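You operate a simulated robot arm through the tools that you are given. There is no shell and no other tool. Be economical: measure what you need, move in short steps, check, and stop when the job is done.

The job below is to be done with a simulated robot arm. You get a single attempt, and the scene is never put back.

Task
Take the folded yellow cloth with a white band and leave it on the blue round board. Take the pink pad on the raised bar and put it away on the narrow table. Take the folded blue cloth with a white band and leave it on top of the bread board with a grip. Take the red cookbook and leave it on the worktop before the little cabinet. Take the mallet block and put it on the iron trivet. Fetch the green dishwasher tablet and set it in the green glass dish. Fetch the tin of soup and set it on top of the wooden pot stand. Put the green dish in the sink bowl. Put the blue stopper on the baking sheet. Take the apple on the worktop with the round corner and put it away on the sideboard shelf. Pull the range drawer open. Any order will do. Set down upright: mallet block, tin of soup, blue stopper.

Only the result counts: the job must be done as asked and must still hold three seconds after the hand-in. Knocking over, shifting, dropping, spilling or breaking anything else fails it. Lids that push on must go on centred and level and be pressed home; caps that screw on are set level and turned clockwise until they are tight. Flat cloth is picked up by pressing the open fingertips on it (5 to 10 N) and closing them slowly along it; thin cloth reads only 2 to 8 mm in the jaws.

Robot
A 6-joint arm with a two-finger parallel gripper on a trunk, on a base that drives. Base frame: it is fixed to the floor where the robot stands at the start and does not move with it; the origin is under the middle of the robot, x ahead of it, y to its left, z up. Units: mm, degrees, N and s.
Its first joint turns from -115.0 to 115.0 degrees. Places, roughly: apple (8x8x7 cm) [1100, 2200, 1000]; baking sheet (27x13x2 cm) [1400, 2500, 900]; blue round board (12x17x2 cm) [1300, 1900, 900]; blue stopper (5x5x6 cm) [1300, 2300, 1000]; bread board with a grip [4000, -1750, 1000]; folded blue cloth with a white ban (8x6x5 cm) [1200, -200, 900]; folded yellow cloth with a white b (8x6x5 cm) [600, -200, 900]; green dish (12x12x5 cm) [1100, 2500, 900]; green dishwasher tablet (3x4x2 cm) [900, 5100, 800]; green glass dish (17x25x5 cm) [1100, 4800, 800]; iron trivet (17x17x3 cm) [1000, 4600, 800]; mallet block [1500, 4500, 750]; narrow table (58x16 cm) [3620, 5200, 820]; pink pad (8x6x5 cm) [900, 300, 1200]; range drawer [1500, 1100, 200]; red cookbook [1500, 0, 1000]; sideboard shelf [-1500, 2800, 400]; sink bowl [-1200, -400, 800]; tin of soup [-250, 6750, 1000]; wooden pot stand [250, 4750, 750]; worktop before the little cabinet (50x23 cm) [700, 2560, 920]. Payload 4.2 kg.
The tool frame sits at the grasp point between the pads (the TCP): z along the fingers, y along the line on which they close. The tips reach 23 mm beyond it. Largest opening 94 mm; finger width 38, thickness 10; the body of the gripper, 54 by 96 mm, starts 39 mm behind the TCP.
Orientation is that of the tool frame in the base frame, as a unit quaternion [x, y, z, w]. With the fingers straight down and closing along the base's y, the tool's x points along the base's -x, its y along +y and its z along -z.

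Tools
- The arm moves only by the tool drive_tool. Its arguments are lists of equal length, an entry for each row: "turn": the turn, a rotation vector about the tool's x, y, z in degrees, a list of three; "dp": the shift along the tool's x, y, z in mm, a list of three; "gripper": the closure, from 0 (fully open) to 1 (shut). In form: {"turn": [[rx, ry, rz], ...], "dp": [[dx, dy, dz], ...], "gripper": [gripper, ...]}. A call has 1 to 8 rows; each row shifts and turns the commanded pose from where the row before left it, along the tool's axes as they then stand. A row lasts 0.2 s, in which the tool goes at most 50 mm and 8.6 degrees; a call with a longer step from one row to the next is refused whole, and so is a gripper value outside its range. A pose out of reach is approached as far as the arm can. The call stops where the force on the tool passes 40 N (or 10 N more than at its start, if that is more) or the arm is blocked; 0.2 s more then pass. Each finger travels about 108 mm/s and halts on what it meets, pressing with about 42 N; the grip force reading is that of the motor and also rises with nothing between the fingers. The clock runs only during rows and for 0.2 s after the last one: add rows that do not move to give the fingers time. It gives the time, the measured TCP pose, the force on the tool (base axes), the opening and the grip force at its end, in the units of the frame above (readings bear some noise), with the torque about the TCP (base axes, N m) and any sound that the robot's microphone picked up.
- Cameras (640 x 400 px; columns grow to the right, rows downward): "scene" is now at [231.1, 149.9, 1394.5]; the picture's right is [-0.41, -0.91, 0.00], its down [-0.08, 0.04, -1.00] and it looks along [0.91, -0.40, -0.09] (base axes); focal length 214 px, centre (320, 200). "wrist" rides on the gripper at [86, 16, -74] in the tool frame; the picture's right is [-0.18, 0.98, 0.00], its down [-0.58, -0.11, -0.81] and it looks along [-0.79, -0.15, 0.59] (tool axes); focal length 243 px, centre (320, 200). There is no depth. A picture from a camera that has moved, and an enlarged one, comes with that camera's place and axes in the base frame and with its lens. The place of the scene camera against the robot may be out by one fixed shift of up to 12 mm in any direction.
- grab_frame(camera): a new picture of that camera. The clock stands still meanwhile.
- slide_trunk(by): slides the trunk up (or, below 0, down) by that many mm; the arm and the scene camera ride with it, the base frame stays. It gives what a move gives, with no picture.
- steer(legs): drives the robot by 1 to 6 legs, each [ahead, turn to the left] in mm and degrees, along the robot's own axes; the way and the turn of a leg run together, so that a leg with both is an arc; at most 1500 mm and 180 degrees a leg. The arm and the cameras ride along, it lands a little off, and it stops where it bumps. It gives what a move gives.
- aim_head(pan, tilt): turns the head with the scene camera to pan (to the left, within 80 degrees either way) and tilt (down, from -29 to 69), counted from straight ahead of the robot. It gives what a move gives.
- zoom(camera, box): a new picture of the part [left, top, right, bottom] of that camera's present view, enlarged. The clock stands still meanwhile.
- finish_job(): hands the job in; it is judged then, once.

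Work in short steps. Places have to be worked out from the pictures, the camera data and where the tool is seen: move nearer, look again, correct. Check each grasp and each placing, and mend what went wrong. You have 535 turns and 326 pictures in all, those below and enlarged ones among them. Open the gripper and draw the arm clear of the work before you hand the job in, unless the task says otherwise; then end with one line.

The tools are called after "Call:" as a command line: name --argument value ..., lists and objects as JSON in quotes. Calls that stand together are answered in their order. drive_tool: Moves the arm, as the interface text tells. Its arguments: {"type":"object","properties":{"turn":{"type":"array","items":{"type":"array","items":{"type":"number"}}},"dp":{"type":"array","items":{"type":"array","items":{"type":"number"}}},"gripper":{"type":"array","items":{"type":"number"}}},"required":["turn","dp","gripper"]} The other tools are called the same way: slide_trunk (by) slides the trunk up or down; steer (legs) drives the base; aim_head (pan, tilt) turns the head that bears the scene camera; grab_frame (camera) takes a picture; zoom (camera, box) takes an enlarged picture of a part of a camera's view; finish_job () hands the job in.

At the start:

```text
t: 0.0
tcp_pos: [463.8, 194.6, 1416.2]
orientation: [0.0, 1.0, -0.001, 0.001]
contact_force: [-0.3, 1.1, 0.5]
moment: [-0.01, 0.0, -0.03]
finger_gap: 93.7
gripper_force: 0.1
trunk travel left (down, up): [-700.0, 290.0]
robot x, y, heading: [-2.1, 0.3, -0.2]
head pan, tilt: [-23.9, 5.3]
```

scene: 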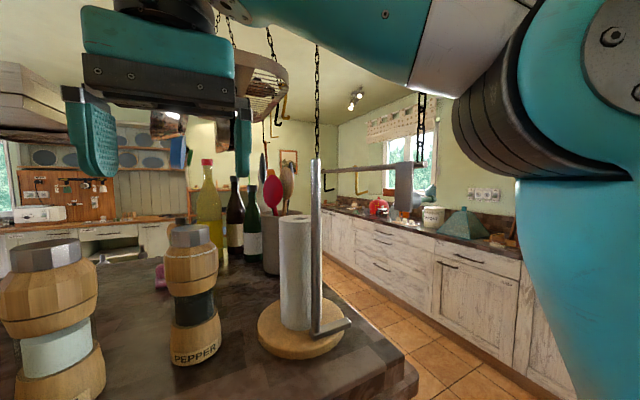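
wrist: 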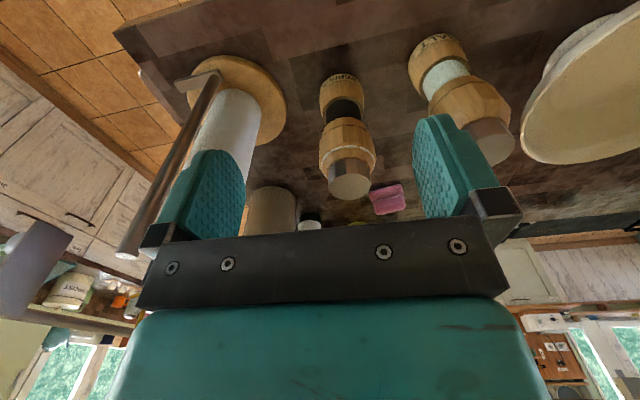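

The scene shows an island ahead with bottles, mills and a paper-towel holder. I look around with the head to map the surroundings.

Call:
aim_head --pan 30 --tilt 20

Call:
grab_frame --camera "scene"

Call:
aim_head --pan 78 --tilt 15

Call:
grab_frame --camera "scene"

Call:
aim_head --pan -75 --tilt 15

Call:
grab_frame --camera "scene"

```text
t: 1.2
tcp_pos: [464.1, 194.2, 1417.3]
orientation: [0.0, 1.0, -0.001, 0.0]
contact_force: [-0.1, 0.6, -0.1]
moment: [0.01, 0.02, 0.0]
finger_gap: 94.2
gripper_force: 0.1
trunk travel left (down, up): [-700.0, 290.0]
robot x, y, heading: [0.9, 0.5, -0.4]
head pan, tilt: [30.0, 20.0]
```

```text
323 pictures are left
camera scene: at [227.7, 233.7, 1370.7], right [0.5, -0.87, 0.0], down [-0.3, -0.17, -0.94], along [0.81, 0.47, -0.34], focal length 214 px, centre (320, 200)
```

scene: 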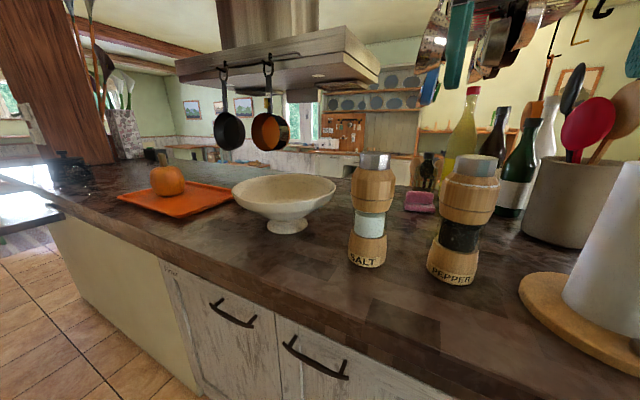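

```text
t: 2.4
tcp_pos: [463.1, 195.2, 1416.4]
orientation: [0.0, 1.0, -0.001, 0.0]
contact_force: [-0.1, -0.5, -0.6]
moment: [-0.01, -0.02, 0.0]
finger_gap: 94.1
gripper_force: 0.2
trunk travel left (down, up): [-700.0, 290.0]
robot x, y, heading: [0.1, -1.3, 0.1]
head pan, tilt: [78.0, 15.0]
```

```text
322 pictures are left
camera scene: at [166.5, 278.6, 1378.8], right [0.98, -0.21, 0.0], down [-0.05, -0.25, -0.97], along [0.2, 0.94, -0.26], focal length 214 px, centre (320, 200)
```

scene: 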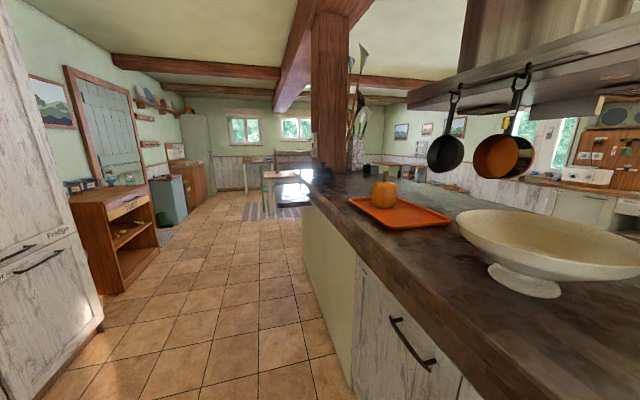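

```text
t: 4.8
tcp_pos: [463.5, 194.1, 1416.6]
orientation: [0.001, 1.0, 0.0, 0.001]
contact_force: [0.8, 0.7, -2.2]
moment: [0.02, 0.02, -0.01]
finger_gap: 94.0
gripper_force: 0.0
trunk travel left (down, up): [-700.0, 290.0]
robot x, y, heading: [1.1, -0.4, -0.1]
head pan, tilt: [-75.0, 15.0]
```

```text
321 pictures are left
camera scene: at [171.3, 97.0, 1378.8], right [-0.97, -0.26, 0.0], down [-0.07, 0.25, -0.97], along [0.25, -0.93, -0.26], focal length 214 px, centre (320, 200)
```

scene: 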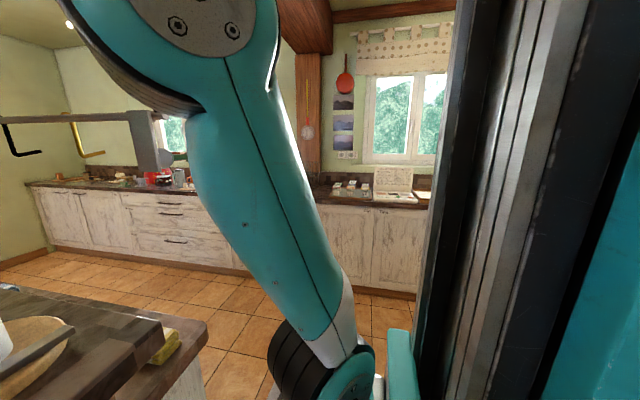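

I want the geometry of the island next to me, so I look down in front and to the right.

Call:
aim_head --pan -50 --tilt 45

Call:
grab_frame --camera "scene"

Call:
aim_head --pan 10 --tilt 50

Call:
grab_frame --camera "scene"

Call:
aim_head --pan 0 --tilt -10

Call:
grab_frame --camera "scene"

```text
t: 5.7
tcp_pos: [464.8, 194.9, 1416.6]
orientation: [0.0, 1.0, 0.001, 0.0]
contact_force: [-0.8, 0.7, -0.4]
moment: [0.01, -0.03, 0.04]
finger_gap: 93.8
gripper_force: 0.1
trunk travel left (down, up): [-700.0, 290.0]
robot x, y, heading: [-2.0, 1.0, 0.0]
head pan, tilt: [-50.0, 45.0]
```

```text
320 pictures are left
camera scene: at [199.3, 124.8, 1332.0], right [-0.77, -0.64, 0.0], down [-0.45, 0.54, -0.71], along [0.45, -0.54, -0.71], focal length 214 px, centre (320, 200)
```

scene: 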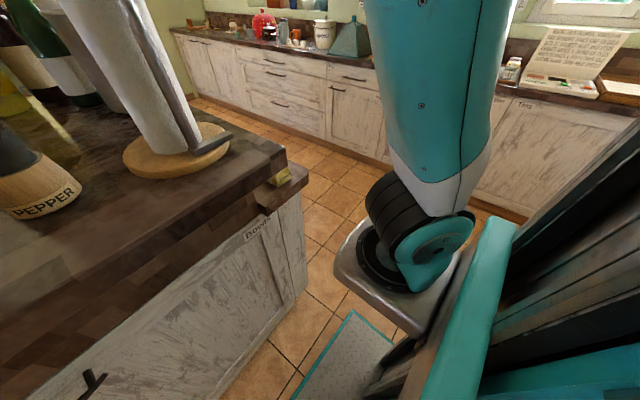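

```text
t: 7.0
tcp_pos: [463.7, 194.5, 1415.8]
orientation: [0.001, 1.0, -0.001, 0.0]
contact_force: [-0.7, 0.7, -0.8]
moment: [0.01, -0.01, 0.03]
finger_gap: 93.8
gripper_force: 0.0
trunk travel left (down, up): [-700.0, 290.0]
robot x, y, heading: [-0.8, -4.0, 0.1]
head pan, tilt: [10.0, 50.0]
```

```text
319 pictures are left
camera scene: at [222.9, 200.5, 1325.1], right [0.17, -0.98, 0.0], down [-0.75, -0.13, -0.64], along [0.63, 0.11, -0.77], focal length 214 px, centre (320, 200)
```

scene: 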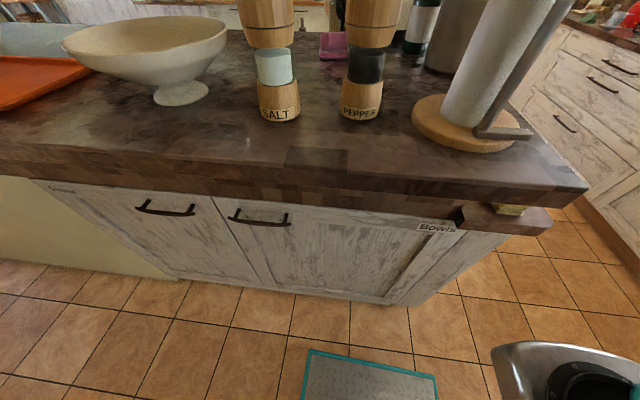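

```text
t: 8.3
tcp_pos: [462.9, 194.5, 1416.6]
orientation: [0.0, 1.0, 0.0, 0.0]
contact_force: [0.2, -0.3, 0.0]
moment: [-0.01, 0.0, 0.02]
finger_gap: 94.2
gripper_force: 0.0
trunk travel left (down, up): [-700.0, 290.0]
robot x, y, heading: [4.3, 2.6, 0.2]
head pan, tilt: [0.0, -10.0]
```

```text
318 pictures are left
camera scene: at [231.4, 187.2, 1418.1], right [0.0, -1.0, 0.0], down [0.17, 0.0, -0.98], along [0.98, 0.0, 0.17], focal length 214 px, centre (320, 200)
```

scene: 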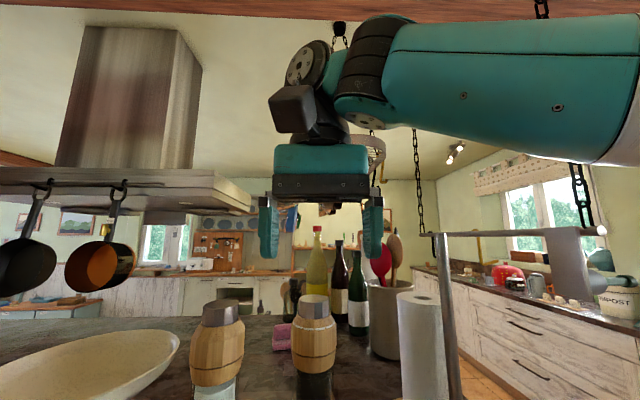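

The cloth sits on a lower slab next to the raised bar's end. I zoom on it.

Call:
aim_head --pan -38 --tilt 40

Call:
zoom --camera "scene" --box '[160, 120, 400, 270]'

```text
t: 9.5
tcp_pos: [463.9, 193.8, 1416.4]
orientation: [0.0, 1.0, -0.001, 0.0]
contact_force: [0.4, 0.2, 0.7]
moment: [0.02, 0.0, 0.01]
finger_gap: 93.9
gripper_force: 0.0
trunk travel left (down, up): [-700.0, 290.0]
robot x, y, heading: [1.2, 1.1, 0.2]
head pan, tilt: [-38.0, 40.0]
```

```text
2.67 times, centred on (280, 195) of scene
camera zoom: at [214.1, 134.9, 1339.3], right [-0.62, -0.79, 0.0], down [-0.51, 0.4, -0.77], along [0.6, -0.47, -0.64], focal length 572 px, centre (427, 213)
```

zoom: 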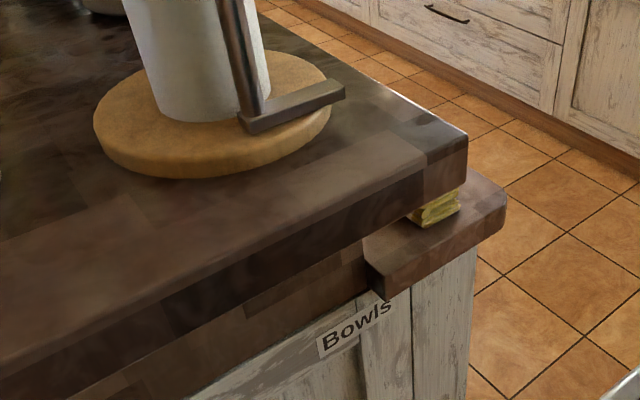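

The cloth is under/at the island's end; I'll go round to the aisle at the -y side. First I back away, then turn right and go.

Call:
steer --legs '[[-300, 0], [0, -90]]'

Call:
aim_head --pan 0 --tilt 20

Call:
grab_frame --camera "scene"

Call:
aim_head --pan -70 --tilt 25

Call:
grab_frame --camera "scene"

```text
t: 15.3
tcp_pos: [-86.5, -457.0, 1417.2]
orientation: [0.694, 0.72, 0.0, 0.0]
contact_force: [-0.7, 0.0, -1.4]
moment: [-0.01, -0.01, 0.0]
finger_gap: 93.9
gripper_force: 0.1
trunk travel left (down, up): [-700.0, 290.0]
robot x, y, heading: [-294.6, -0.9, -88.0]
head pan, tilt: [-38.0, 40.0]
```

```text
t: 16.3
tcp_pos: [-85.9, -459.1, 1417.1]
orientation: [0.694, 0.72, 0.0, 0.001]
contact_force: [-0.4, -0.8, 0.1]
moment: [-0.02, 0.02, 0.02]
finger_gap: 93.9
gripper_force: 0.1
trunk travel left (down, up): [-700.0, 290.0]
robot x, y, heading: [-300.9, -6.0, -88.1]
head pan, tilt: [0.0, 20.0]
```

```text
316 pictures are left
camera scene: at [-98.9, -247.3, 1370.6], right [-1.0, -0.03, 0.0], down [-0.01, 0.34, -0.94], along [0.03, -0.94, -0.34], focal length 214 px, centre (320, 200)
```

scene: 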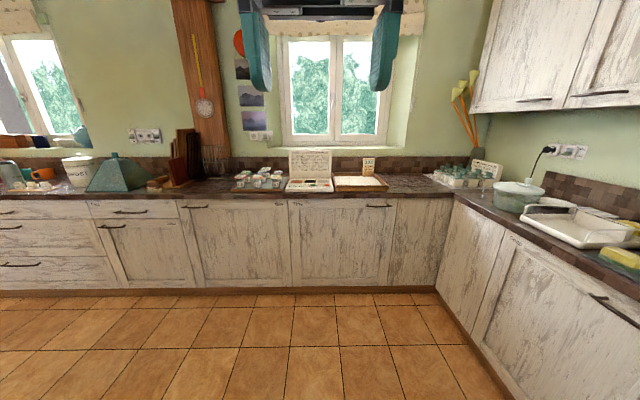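

```text
t: 17.7
tcp_pos: [-86.4, -457.0, 1417.2]
orientation: [0.694, 0.72, 0.0, 0.0]
contact_force: [0.4, -0.5, 0.2]
moment: [0.03, 0.03, -0.01]
finger_gap: 94.0
gripper_force: 0.0
trunk travel left (down, up): [-700.0, 290.0]
robot x, y, heading: [-298.8, -1.3, -87.9]
head pan, tilt: [-70.0, 25.0]
```

```text
315 pictures are left
camera scene: at [-187.5, -188.9, 1362.6], right [-0.38, 0.93, 0.0], down [0.39, 0.16, -0.91], along [-0.84, -0.34, -0.42], focal length 214 px, centre (320, 200)
```

scene: 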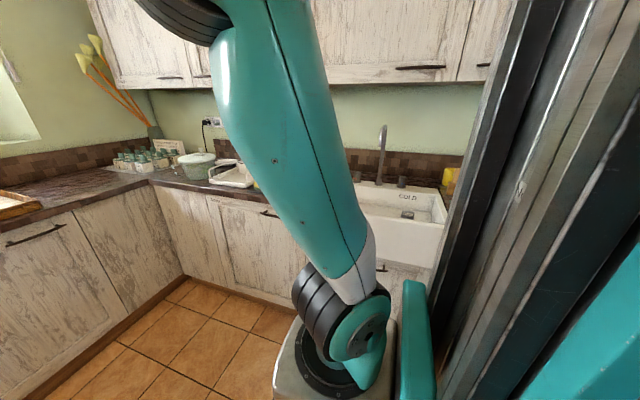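

The aisle is clear. I drive round to stand before the island's end, facing +y.

Call:
steer --legs '[[800, 0], [0, 88], [850, 0], [0, 90]]'

Call:
aim_head --pan 0 --tilt 25

Call:
grab_frame --camera "scene"

```text
t: 32.7
tcp_pos: [584.2, -285.9, 1419.5]
orientation: [-0.532, 0.847, -0.01, -0.004]
contact_force: [27.6, -14.4, -13.9]
moment: [0.54, 2.41, -1.44]
finger_gap: 94.1
gripper_force: 0.1
trunk travel left (down, up): [-700.0, 290.0]
robot x, y, heading: [583.6, -788.9, 68.0]
head pan, tilt: [-70.0, 25.0]
stopped in leg 4: the force on the tool passed its limit (the readings are from after the stop); the commanded pose is now the measured one
```

```text
t: 34.1
tcp_pos: [584.6, -285.0, 1419.7]
orientation: [-0.535, 0.845, -0.006, -0.005]
contact_force: [39.0, -12.9, -9.4]
moment: [0.71, 3.12, -1.9]
finger_gap: 94.2
gripper_force: 0.0
trunk travel left (down, up): [-700.0, 290.0]
robot x, y, heading: [577.9, -783.8, 68.2]
head pan, tilt: [0.0, 25.0]
```

```text
314 pictures are left
camera scene: at [489.6, -494.8, 1363.0], right [0.93, -0.38, 0.0], down [-0.16, -0.39, -0.91], along [0.34, 0.84, -0.42], focal length 214 px, centre (320, 200)
```

scene: 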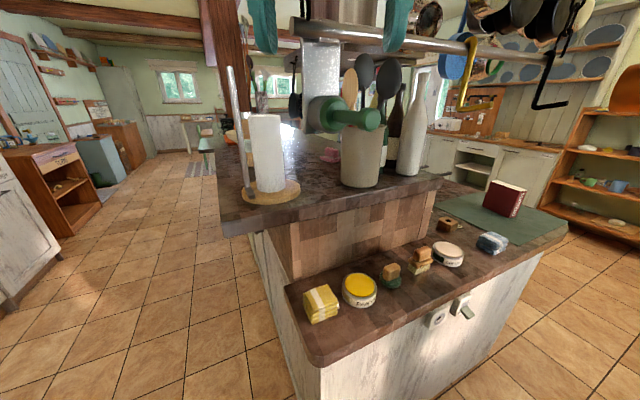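

The gripper touches the hanging rail. I turn back to free it, then check.

Call:
steer --legs '[[0, -20]]'

Call:
grab_frame --camera "wrist"

Call:
aim_head --pan 20 --tilt -5

Call:
grab_frame --camera "scene"

```text
t: 34.8
tcp_pos: [584.2, -286.1, 1420.1]
orientation: [-0.531, 0.847, -0.009, -0.005]
contact_force: [11.1, -7.2, -5.5]
moment: [0.35, 0.9, -0.53]
finger_gap: 93.8
gripper_force: 0.1
trunk travel left (down, up): [-700.0, 290.0]
robot x, y, heading: [580.2, -785.0, 67.8]
head pan, tilt: [0.0, 25.0]
stopped in leg 1: the robot was blocked; the commanded pose is now the measured one
```

```text
313 pictures are left
camera wrist: at [532.3, -354.7, 1495.6], right [-0.81, 0.59, -0.01], down [0.35, 0.49, 0.8], along [0.48, 0.64, -0.6], focal length 243 px, centre (320, 200)
```

wrist: 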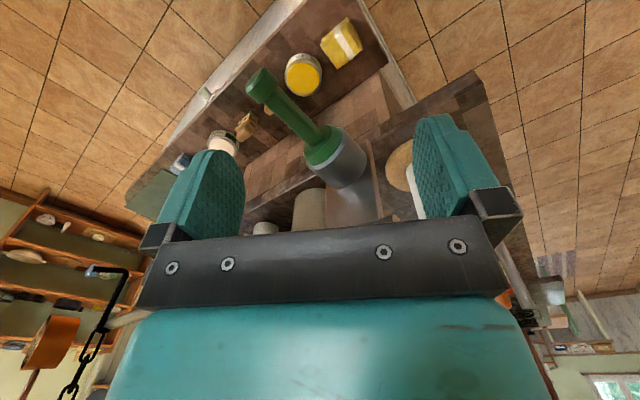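

```text
t: 35.7
tcp_pos: [585.0, -284.5, 1418.8]
orientation: [-0.533, 0.846, -0.008, -0.005]
contact_force: [16.7, -8.2, -3.8]
moment: [0.41, 1.39, -0.87]
finger_gap: 94.1
gripper_force: 0.0
trunk travel left (down, up): [-700.0, 290.0]
robot x, y, heading: [577.8, -786.3, 67.9]
head pan, tilt: [20.0, -5.0]
```

```text
312 pictures are left
camera scene: at [457.5, -492.0, 1410.9], right [1.0, -0.04, 0.0], down [0.0, 0.09, -1.0], along [0.04, 1.0, 0.09], focal length 214 px, centre (320, 200)
```

scene: 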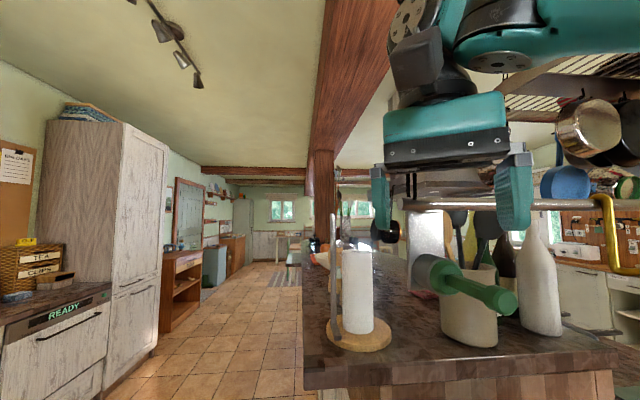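

I need to see what the gripper touches: zooming on it.

Call:
zoom --camera "scene" --box '[340, 80, 600, 320]'

Call:
aim_head --pan 0 --tilt 65

Call:
grab_frame --camera "scene"

```text
1.67 times, centred on (470, 200) of scene
camera zoom: at [457.5, -492.0, 1410.9], right [1.0, -0.04, 0.0], down [0.0, 0.09, -1.0], along [0.04, 1.0, 0.09], focal length 358 px, centre (70, 200)
```

zoom: 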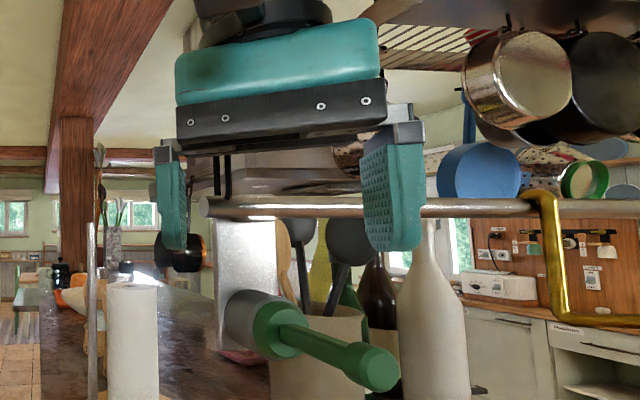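

```text
t: 37.1
tcp_pos: [584.1, -286.9, 1420.0]
orientation: [-0.533, 0.846, -0.008, -0.004]
contact_force: [17.4, -5.4, 1.3]
moment: [0.52, 1.43, -0.86]
finger_gap: 94.3
gripper_force: 0.0
trunk travel left (down, up): [-700.0, 290.0]
robot x, y, heading: [581.2, -788.2, 67.4]
head pan, tilt: [0.0, 65.0]
```

```text
310 pictures are left
camera scene: at [477.1, -523.2, 1307.2], right [0.93, -0.38, 0.0], down [-0.34, -0.84, -0.42], along [0.16, 0.39, -0.91], focal length 214 px, centre (320, 200)
```

scene: 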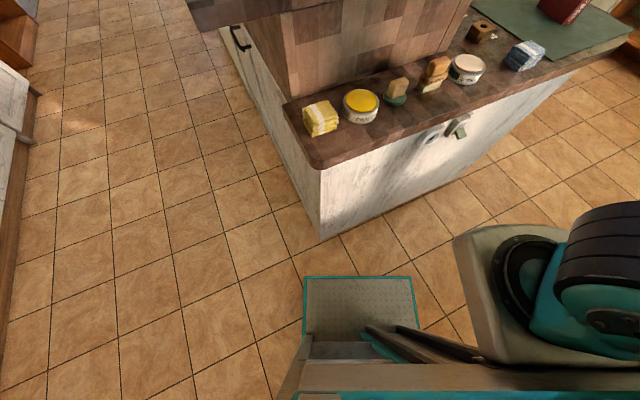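

The base is clear; only a finger leans on the rail. I retract the tool toward -y.

Call:
drive_tool --turn '[[0, 0, 0], [0, 0, 0], [0, 0, 0]]' --dp '[[10, -8, 0], [30, -15, 0], [40, -20, 0]]' --gripper '[0, 0, 0]'

Call:
aim_head --pan 20 --tilt -5

Call:
grab_frame --camera "scene"

```text
t: 37.9
tcp_pos: [587.6, -377.1, 1421.4]
orientation: [-0.534, 0.846, -0.009, -0.004]
contact_force: [-0.4, 0.4, -0.4]
moment: [-0.06, 0.0, 0.0]
finger_gap: 94.0
gripper_force: 0.0
trunk travel left (down, up): [-700.0, 290.0]
robot x, y, heading: [578.8, -788.0, 68.0]
head pan, tilt: [0.0, 65.0]
```

```text
t: 39.3
tcp_pos: [588.4, -377.8, 1422.8]
orientation: [-0.533, 0.846, -0.008, -0.004]
contact_force: [-0.2, -1.0, -0.5]
moment: [-0.05, -0.02, 0.0]
finger_gap: 94.0
gripper_force: 0.0
trunk travel left (down, up): [-700.0, 290.0]
robot x, y, heading: [579.9, -785.7, 67.7]
head pan, tilt: [20.0, -5.0]
```

```text
309 pictures are left
camera scene: at [456.2, -491.6, 1410.6], right [1.0, -0.04, 0.0], down [0.0, 0.09, -1.0], along [0.04, 1.0, 0.09], focal length 214 px, centre (320, 200)
```

scene: 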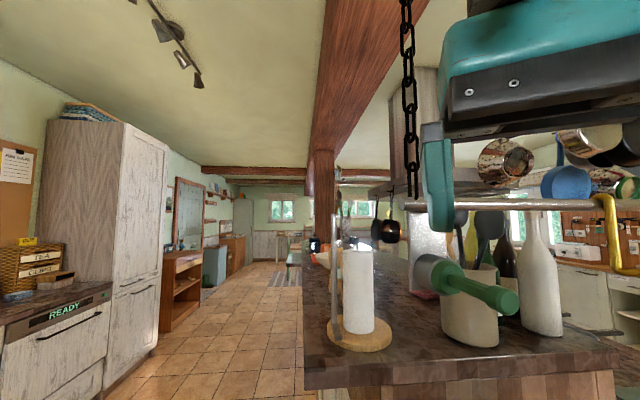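

Free, and nothing looks displaced. I turn to face +y fully, with the tool now well away from the rail.

Call:
steer --legs '[[0, 22]]'

Call:
drive_tool --turn '[[0, 0, 0], [0, 0, 0], [0, 0, 0], [0, 0, 0], [0, 0, 0], [0, 0, 0]]' --dp '[[0, -25, 45], [0, -25, 45], [0, -25, 45], [0, -25, 45], [0, -25, 45], [0, -25, 45]]' --gripper '[0, 0, 0, 0, 0, 0]'

Call:
grab_frame --camera "wrist"

Call:
aim_head --pan -10 --tilt 45

Call:
grab_frame --camera "scene"

```text
t: 40.9
tcp_pos: [431.9, -405.4, 1423.1]
orientation: [-0.687, 0.727, -0.009, -0.003]
contact_force: [0.1, 0.9, 0.3]
moment: [0.02, 0.0, 0.01]
finger_gap: 94.1
gripper_force: 0.0
trunk travel left (down, up): [-700.0, 290.0]
robot x, y, heading: [582.8, -784.7, 89.9]
head pan, tilt: [20.0, -5.0]
```

```text
refused: row 1 steps farther than a row can; nothing moved
```

```text
308 pictures are left
camera wrist: at [409.9, -489.1, 1498.6], right [-0.97, 0.24, -0.01], down [0.13, 0.59, 0.8], along [0.2, 0.77, -0.6], focal length 243 px, centre (320, 200)
```

wrist: 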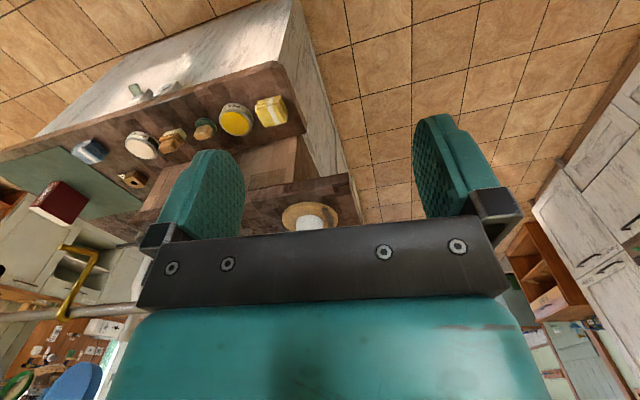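

```text
t: 42.1
tcp_pos: [432.3, -405.4, 1423.5]
orientation: [-0.687, 0.727, -0.009, -0.003]
contact_force: [-0.5, -0.7, 0.9]
moment: [-0.01, -0.03, 0.02]
finger_gap: 93.9
gripper_force: 0.1
trunk travel left (down, up): [-700.0, 290.0]
robot x, y, heading: [582.9, -783.9, 90.1]
head pan, tilt: [-10.0, 45.0]
```

```text
307 pictures are left
camera scene: at [394.0, -561.9, 1332.0], right [0.99, -0.17, 0.0], down [-0.12, -0.7, -0.71], along [0.12, 0.7, -0.71], focal length 214 px, centre (320, 200)
```

scene: 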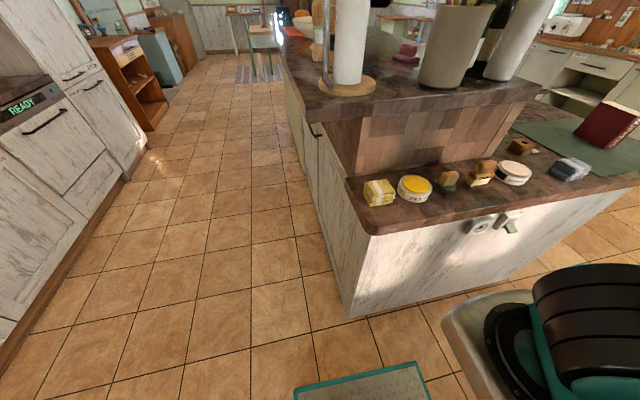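

Cloth is near (634,-160). I move the tool to +x and lower, keeping at y≈-400, to look again with the wrist camera.

Call:
drive_tool --turn '[[0, 0, 0], [0, 0, 0], [0, 0, 0], [0, 0, 0], [0, 0, 0], [0, 0, 0], [0, 0, 0]]' --dp '[[0, -28, 38], [0, -28, 38], [0, -28, 38], [0, -28, 38], [0, -28, 38], [0, -28, 38], [0, -28, 38]]' --gripper '[0, 0, 0, 0, 0, 0, 0]'

Call:
grab_frame --camera "wrist"

```text
t: 43.7
tcp_pos: [593.2, -394.1, 1305.4]
orientation: [-0.689, 0.725, -0.009, -0.002]
contact_force: [0.3, 0.5, -0.4]
moment: [0.02, 0.0, -0.01]
finger_gap: 93.8
gripper_force: 0.0
out of reach, approached as far as the arm can: row 3, 4, 5, 6, 7
trunk travel left (down, up): [-700.0, 290.0]
robot x, y, heading: [576.7, -785.2, 90.3]
head pan, tilt: [-10.0, 45.0]
```

```text
306 pictures are left
camera wrist: at [571.5, -477.0, 1380.3], right [-0.97, 0.23, -0.01], down [0.13, 0.59, 0.8], along [0.2, 0.77, -0.6], focal length 243 px, centre (320, 200)
```

wrist: 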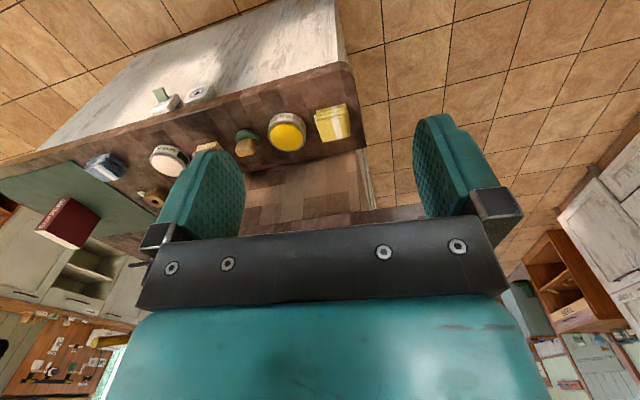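

The arm is folded too near; the trunk must come down instead. Triangulating gives the cloth's top at about (629,-171,940). Zooming for its yaw.

Call:
zoom --camera "wrist" --box '[260, 80, 400, 170]'

Call:
slide_trunk --by -150

```text
4.44 times, centred on (330, 125) of wrist
camera zoom: at [571.5, -477.0, 1380.3], right [-0.97, 0.23, -0.01], down [0.13, 0.59, 0.8], along [0.2, 0.77, -0.6], focal length 1078 px, centre (276, 533)
```

zoom: 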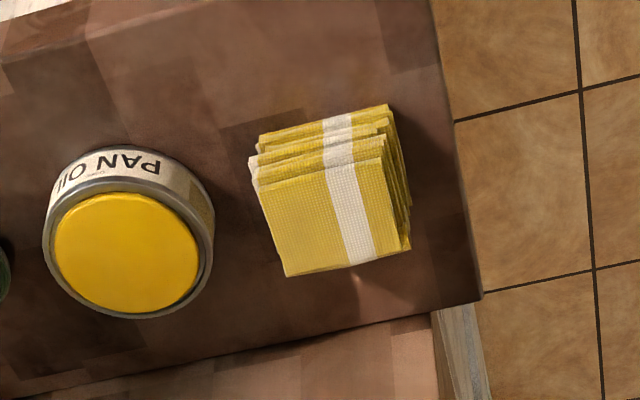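

```text
t: 45.4
tcp_pos: [593.6, -394.2, 1153.9]
orientation: [-0.689, 0.725, -0.01, -0.003]
contact_force: [0.5, -0.7, -0.6]
moment: [-0.04, 0.0, 0.0]
finger_gap: 94.1
gripper_force: 0.1
trunk travel left (down, up): [-550.0, 440.0]
robot x, y, heading: [582.2, -786.1, 90.4]
head pan, tilt: [-10.0, 45.0]
```

The cloth's top is about 60×55 mm, centred near (629,-157), with the oil can 25 mm to its +x. I'll tilt the tool 30° so it comes in under/beside the bar overhang, fingers closing along x.

Call:
drive_tool --turn '[[0, -7.5, -1.5], [0, -7.5, -1.5], [0, -7.5, -1.5], [0, -7.5, -1.5]]' --dp '[[0, 0, 0], [0, 0, 0], [0, 0, 0], [0, 0, 0]]' --gripper '[0.15, 0.15, 0.15, 0.15]'

Call:
grab_frame --camera "wrist"

```text
t: 46.4
tcp_pos: [525.2, -369.0, 1183.3]
orientation: [0.703, -0.665, -0.168, -0.186]
contact_force: [-0.4, 0.3, -0.2]
moment: [0.01, 0.0, -0.02]
finger_gap: 79.8
gripper_force: 0.0
out of reach, approached as far as the arm can: row 1, 2, 3, 4
trunk travel left (down, up): [-550.0, 440.0]
robot x, y, heading: [579.1, -785.6, 90.2]
head pan, tilt: [-10.0, 45.0]
```

```text
304 pictures are left
camera wrist: at [512.8, -480.3, 1206.1], right [-0.99, 0.11, 0.05], down [0.07, 0.12, 0.99], along [0.11, 0.99, -0.13], focal length 243 px, centre (320, 200)
```

wrist: 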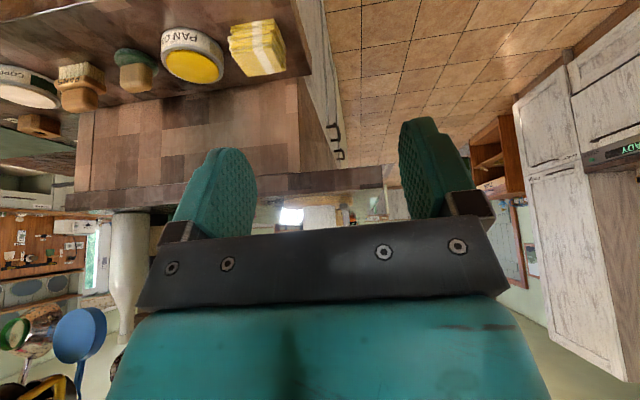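

The commanded pose lies inside the minimum reach; I move it forward (+y) to bring it in range.

Call:
drive_tool --turn '[[0, 0, 0], [0, 0, 0], [0, 0, 0]]' --dp '[[-38, 0, 18], [-38, 0, 18], [-38, 0, 18]]' --gripper '[0.15, 0.15, 0.15]'

Call:
grab_frame --camera "wrist"

```text
t: 47.2
tcp_pos: [518.6, -244.3, 1190.1]
orientation: [0.705, -0.664, -0.169, -0.185]
contact_force: [0.7, -0.9, 0.3]
moment: [-0.02, 0.01, -0.02]
finger_gap: 80.0
gripper_force: 0.1
trunk travel left (down, up): [-550.0, 440.0]
robot x, y, heading: [586.1, -786.2, 90.1]
head pan, tilt: [-10.0, 45.0]
```

```text
303 pictures are left
camera wrist: at [507.9, -355.6, 1213.4], right [-0.99, 0.11, 0.05], down [0.07, 0.12, 0.99], along [0.1, 0.99, -0.13], focal length 243 px, centre (320, 200)
```

wrist: 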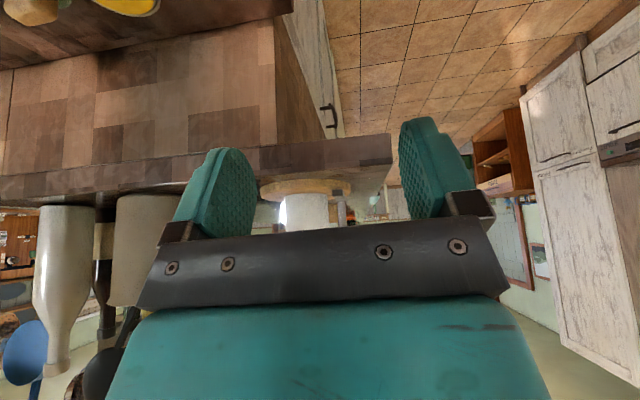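

Now in reach with measured pose as reference. I move to a stand-off point along the tool axis from the cloth.

Call:
drive_tool --turn '[[0, 0, 0], [0, 0, 0], [0, 0, 0], [0, 0, 0]]' --dp '[[15.5, -26.4, 32.5], [15.5, -26.4, 32.5], [15.5, -26.4, 32.5], [15.5, -26.4, 32.5]]' --gripper '[0.15, 0.15, 0.15, 0.15]'

Call:
grab_frame --camera "wrist"

Call:
grab_frame --camera "scene"

```text
t: 48.2
tcp_pos: [627.4, -232.6, 1051.1]
orientation: [0.704, -0.665, -0.169, -0.185]
contact_force: [-0.4, 0.5, 0.2]
moment: [0.0, -0.03, 0.01]
finger_gap: 79.8
gripper_force: 0.1
trunk travel left (down, up): [-550.0, 440.0]
robot x, y, heading: [578.8, -783.3, 90.2]
head pan, tilt: [-10.0, 45.0]
```

```text
302 pictures are left
camera wrist: at [616.4, -343.4, 1073.3], right [-0.99, 0.11, 0.05], down [0.07, 0.12, 0.99], along [0.1, 0.99, -0.13], focal length 243 px, centre (320, 200)
```

wrist: 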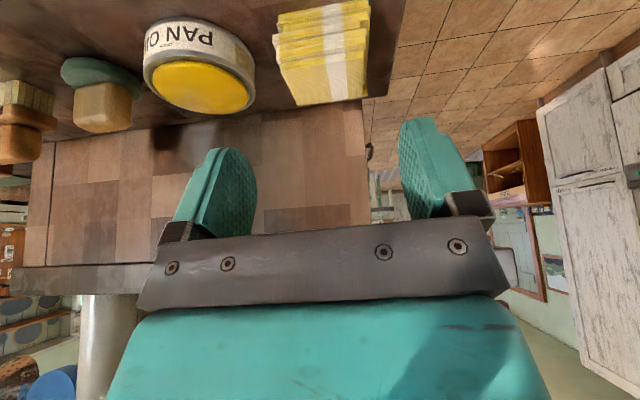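

```text
301 pictures are left
camera scene: at [394.0, -562.1, 1182.0], right [0.99, -0.17, 0.0], down [-0.12, -0.7, -0.71], along [0.12, 0.7, -0.71], focal length 214 px, centre (320, 200)
```

scene: 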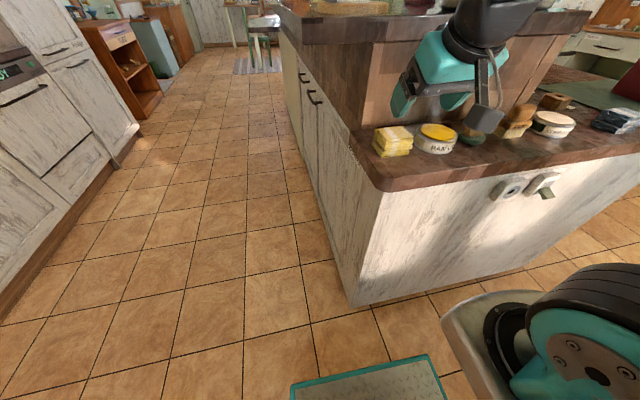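

Cloth spans x≈589–660, slab at z≈893. I descend along the tool axis to a grasp point (624,-157,930).

Call:
drive_tool --turn '[[0, 0, 0], [0, 0, 0], [0, 0, 0], [0, 0, 0]]' --dp '[[-1.9, 1, 36], [-1.9, 1, 36], [-1.9, 1, 36], [-1.9, 1, 34]]' --gripper '[0.15, 0.15, 0.15, 0.15]'

Call:
grab_frame --camera "wrist"

Call:
zoom --camera "scene" --box '[330, 60, 530, 185]'

```text
t: 49.2
tcp_pos: [622.5, -164.7, 950.6]
orientation: [0.704, -0.662, -0.177, -0.187]
contact_force: [4.8, -27.2, 46.2]
moment: [-1.18, 1.7, 1.34]
finger_gap: 77.7
gripper_force: 0.2
trunk travel left (down, up): [-550.0, 440.0]
robot x, y, heading: [583.6, -788.3, 89.9]
head pan, tilt: [-10.0, 45.0]
stopped in row 4: the force on the tool passed its limit (the readings are from after the stop); the commanded pose is now the measured one
```

```text
300 pictures are left
camera wrist: at [611.8, -276.1, 971.9], right [-0.99, 0.11, 0.06], down [0.07, 0.11, 0.99], along [0.1, 0.99, -0.12], focal length 243 px, centre (320, 200)
```

wrist: 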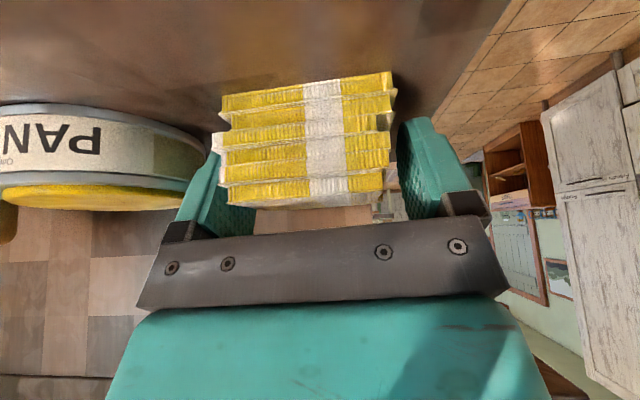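

```text
3.20 times, centred on (430, 122) of scene
camera zoom: at [394.4, -564.6, 1183.4], right [0.99, -0.17, 0.0], down [-0.12, -0.7, -0.71], along [0.12, 0.7, -0.71], focal length 686 px, centre (-32, 448)
```

zoom: 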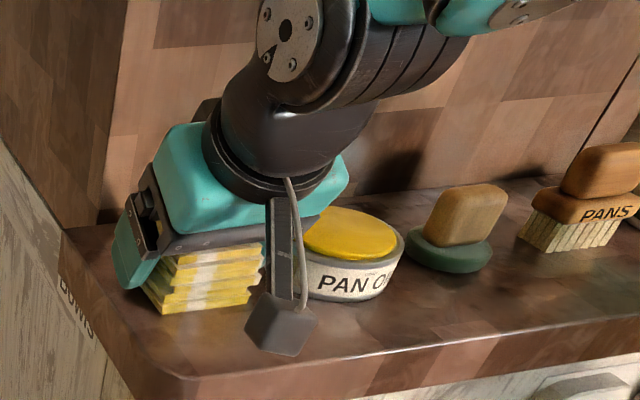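

A finger caught the cloth's -x edge (torque says contact at x≈587). I back off a little, open wider and shift slightly, then go in again.

Call:
drive_tool --turn '[[0, 0, 0], [0, 0, 0], [0, 0, 0]]' --dp '[[0, 0, -20], [0, 0, -15], [0, 4, 0]]' --gripper '[0.05, 0.05, 0.05]'

Call:
grab_frame --camera "wrist"

```text
t: 50.0
tcp_pos: [618.0, -180.6, 974.5]
orientation: [0.705, -0.662, -0.173, -0.184]
contact_force: [-1.0, 0.1, 0.4]
moment: [0.0, 0.02, 0.01]
finger_gap: 89.3
gripper_force: 0.1
trunk travel left (down, up): [-550.0, 440.0]
robot x, y, heading: [579.3, -783.8, 90.2]
head pan, tilt: [-10.0, 45.0]
```

```text
298 pictures are left
camera wrist: at [607.4, -291.8, 996.9], right [-0.99, 0.11, 0.06], down [0.07, 0.12, 0.99], along [0.1, 0.99, -0.12], focal length 243 px, centre (320, 200)
```

wrist: 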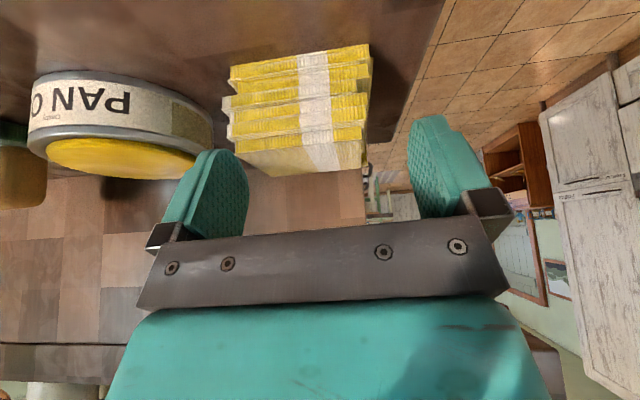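

Re-triangulating shows the slab is at z≈924 and the fingertips had touched it; cloth spans x 594–654, front y≈-198, top ≈972. I go to (623,-170,959) and close.

Call:
drive_tool --turn '[[0, 0, 0], [0, 0, 0], [0, 0, 0], [0, 0, 0], [0, 0, 0], [0, 0, 0]]' --dp '[[-1.2, -2.5, 9], [-1.2, -2.5, 9], [0, 0, 0], [0, 0, 0], [0, 0, 0], [0, 0, 0]]' --gripper '[0.05, 0.05, 0.3, 0.5, 0.7, 0.9]'

Call:
grab_frame --camera "wrist"

```text
t: 51.4
tcp_pos: [623.7, -169.3, 961.7]
orientation: [0.705, -0.662, -0.174, -0.184]
contact_force: [-0.4, 0.2, 0.1]
moment: [0.02, 0.01, -0.02]
finger_gap: 69.3
gripper_force: 42.3
trunk travel left (down, up): [-550.0, 440.0]
robot x, y, heading: [578.0, -785.2, 90.2]
head pan, tilt: [-10.0, 45.0]
```

```text
297 pictures are left
camera wrist: at [612.8, -279.8, 983.4], right [-0.99, 0.11, 0.06], down [0.07, 0.12, 0.99], along [0.1, 0.99, -0.12], focal length 243 px, centre (320, 200)
```

wrist: 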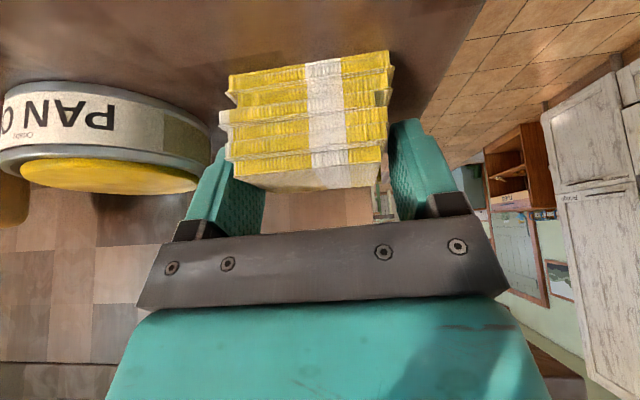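

Gripped at 69 mm. I lift back along the tool axis and check.

Call:
drive_tool --turn '[[0, 0, 0], [0, 0, 0], [0, 0, 0], [0, 0, 0], [0, 0, 0]]' --dp '[[0, 0, -20], [0, 0, -40], [0, 0, -40], [0, 0, -40], [0, 0, -30]]' --gripper '[0.9, 0.9, 0.9, 0.9, 0.9]'

Call:
grab_frame --camera "scene"

```text
t: 52.6
tcp_pos: [618.9, -240.2, 1108.2]
orientation: [0.705, -0.662, -0.173, -0.184]
contact_force: [-0.4, -0.5, -0.3]
moment: [0.01, -0.02, -0.02]
finger_gap: 69.3
gripper_force: 41.9
out of reach, approached as far as the arm can: row 5
trunk travel left (down, up): [-550.0, 440.0]
robot x, y, heading: [578.8, -789.7, 90.1]
head pan, tilt: [-10.0, 45.0]
```

```text
296 pictures are left
camera scene: at [394.2, -562.0, 1181.9], right [0.99, -0.17, 0.0], down [-0.12, -0.7, -0.71], along [0.12, 0.7, -0.71], focal length 214 px, centre (320, 200)
```

scene: 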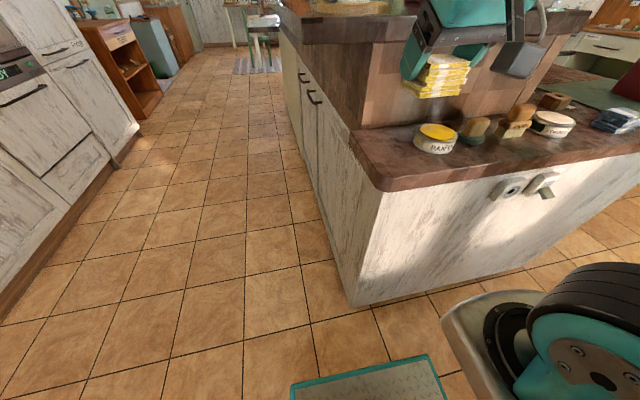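

Cloth is held. I back off, turn to +x, and look ahead before driving round the far side of the island.

Call:
steer --legs '[[-150, 0], [0, -90]]'

Call:
aim_head --pan 20 --tilt 20

Call:
grab_frame --camera "scene"

```text
t: 57.8
tcp_pos: [1127.4, -963.1, 1107.6]
orientation: [-0.04, 0.967, -0.006, 0.253]
contact_force: [-0.2, 0.2, 0.5]
moment: [0.02, -0.01, 0.02]
finger_gap: 68.9
gripper_force: 42.2
trunk travel left (down, up): [-550.0, 440.0]
robot x, y, heading: [579.1, -934.1, 1.4]
head pan, tilt: [-10.0, 45.0]
```

```text
t: 58.7
tcp_pos: [1128.4, -961.6, 1108.1]
orientation: [-0.04, 0.967, -0.005, 0.253]
contact_force: [-0.5, 0.1, 0.2]
moment: [0.01, 0.01, 0.0]
finger_gap: 69.0
gripper_force: 42.5
trunk travel left (down, up): [-550.0, 440.0]
robot x, y, heading: [580.7, -936.4, 1.6]
head pan, tilt: [20.0, 20.0]
```

```text
295 pictures are left
camera scene: at [809.9, -710.0, 1220.6], right [0.37, -0.93, 0.0], down [-0.32, -0.13, -0.94], along [0.87, 0.34, -0.34], focal length 214 px, centre (320, 200)
```

scene: 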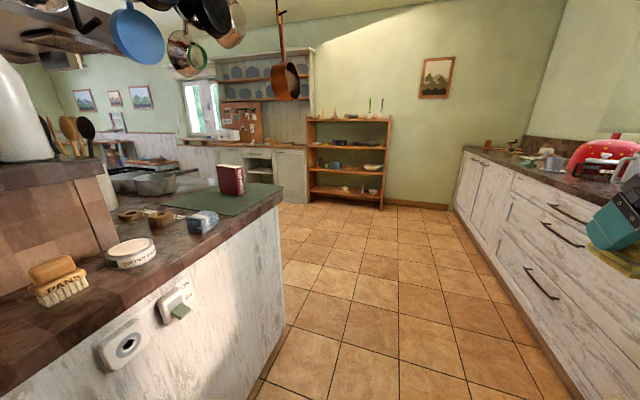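

Clear. Drive to x≈2130, then turn to +y and look.

Call:
steer --legs '[[1500, -1.5], [50, 0], [0, 90]]'

Call:
aim_head --pan 15 --tilt 20

Call:
grab_frame --camera "scene"

```text
t: 70.5
tcp_pos: [2165.9, -330.7, 1108.5]
orientation: [0.716, -0.65, -0.176, -0.182]
contact_force: [-0.1, -0.1, -0.1]
moment: [0.02, 0.01, 0.04]
finger_gap: 68.8
gripper_force: 42.4
trunk travel left (down, up): [-550.0, 440.0]
robot x, y, heading: [2142.7, -873.0, 92.2]
head pan, tilt: [20.0, 20.0]
```

```text
t: 71.2
tcp_pos: [2164.8, -330.4, 1108.3]
orientation: [0.716, -0.65, -0.177, -0.182]
contact_force: [0.1, -0.1, -0.7]
moment: [0.02, 0.04, 0.01]
finger_gap: 68.9
gripper_force: 41.8
trunk travel left (down, up): [-550.0, 440.0]
robot x, y, heading: [2145.2, -875.3, 92.1]
head pan, tilt: [15.0, 20.0]
```

```text
294 pictures are left
camera scene: at [1912.2, -651.6, 1220.6], right [0.95, 0.3, 0.0], down [0.1, -0.33, -0.94], along [-0.28, 0.9, -0.34], focal length 214 px, centre (320, 200)
```

scene: 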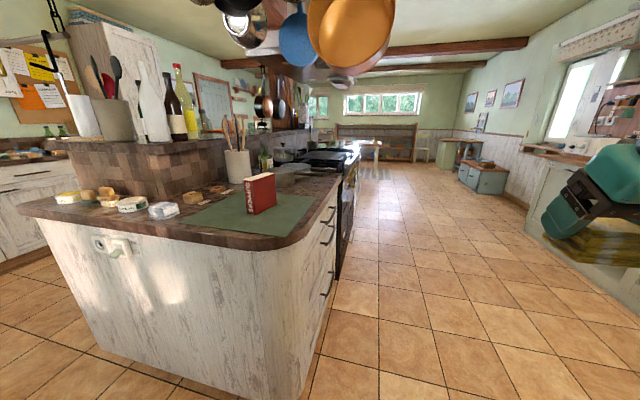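

Clear aisle. I drive to y≈1900 and turn to face the island.

Call:
steer --legs '[[1500, -2], [1270, 0], [0, 88]]'

Call:
aim_head --pan 0 --tilt 35

Call:
grab_frame --camera "scene"

```text
t: 75.0
tcp_pos: [2150.7, 299.3, 1112.1]
orientation: [0.711, -0.654, -0.18, -0.185]
contact_force: [-0.2, -0.7, 0.4]
moment: [0.0, -0.01, 0.0]
finger_gap: 68.8
gripper_force: 41.9
trunk travel left (down, up): [-550.0, 440.0]
robot x, y, heading: [2126.0, -244.0, 91.4]
head pan, tilt: [15.0, 20.0]
stopped in leg 1: the robot was blocked; the commanded pose is now the measured one
```

```text
t: 75.7
tcp_pos: [2151.5, 300.0, 1110.3]
orientation: [0.711, -0.654, -0.178, -0.186]
contact_force: [0.2, 0.2, -1.4]
moment: [0.0, -0.04, 0.01]
finger_gap: 69.1
gripper_force: 42.2
trunk travel left (down, up): [-550.0, 440.0]
robot x, y, heading: [2121.0, -242.6, 91.7]
head pan, tilt: [0.0, 35.0]
```

```text
293 pictures are left
camera scene: at [1918.5, -15.7, 1196.9], right [1.0, 0.03, 0.0], down [0.02, -0.57, -0.82], along [-0.02, 0.82, -0.57], focal length 214 px, centre (320, 200)
```

scene: 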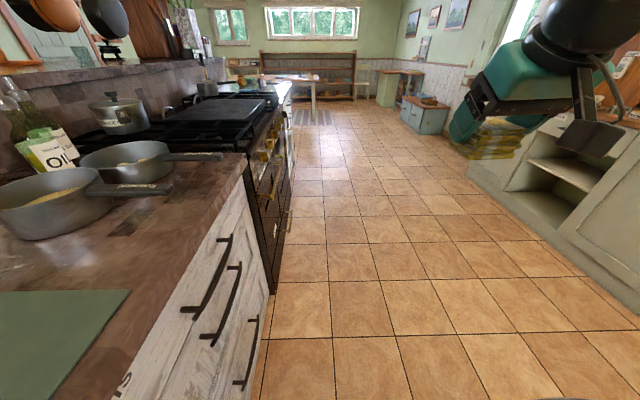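

Something blocked the drive. I look down to the left to find what.

Call:
aim_head --pan 60 --tilt 60

Call:
grab_frame --camera "scene"

Call:
aim_head --pan 50 --tilt 0

Call:
grab_frame --camera "scene"

```text
t: 77.0
tcp_pos: [2151.6, 300.5, 1110.0]
orientation: [0.712, -0.654, -0.177, -0.185]
contact_force: [-0.6, 0.5, -0.4]
moment: [0.02, 0.05, -0.02]
finger_gap: 68.9
gripper_force: 42.0
trunk travel left (down, up): [-550.0, 440.0]
robot x, y, heading: [2124.9, -241.5, 91.4]
head pan, tilt: [60.0, 60.0]
```

```text
292 pictures are left
camera scene: at [1862.2, -71.9, 1162.5], right [0.48, 0.88, 0.0], down [0.76, -0.41, -0.5], along [-0.44, 0.24, -0.87], focal length 214 px, centre (320, 200)
```

scene: 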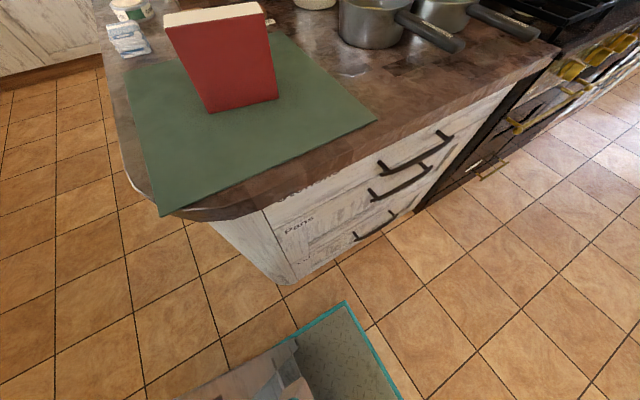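

```text
t: 78.3
tcp_pos: [2151.8, 299.8, 1110.6]
orientation: [0.711, -0.655, -0.177, -0.185]
contact_force: [0.5, 1.1, 0.1]
moment: [0.0, 0.0, 0.01]
finger_gap: 68.9
gripper_force: 41.7
trunk travel left (down, up): [-550.0, 440.0]
robot x, y, heading: [2125.0, -242.7, 91.4]
head pan, tilt: [50.0, 0.0]
```

```text
291 pictures are left
camera scene: at [1850.4, -47.7, 1252.9], right [0.62, 0.78, 0.0], down [0.0, 0.0, -1.0], along [-0.78, 0.62, 0.0], focal length 214 px, centre (320, 200)
```

scene: 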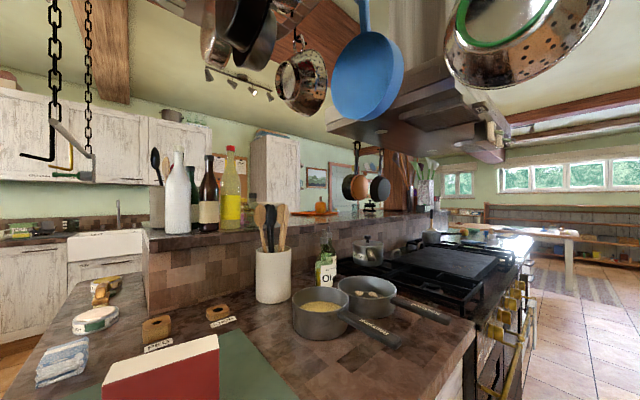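

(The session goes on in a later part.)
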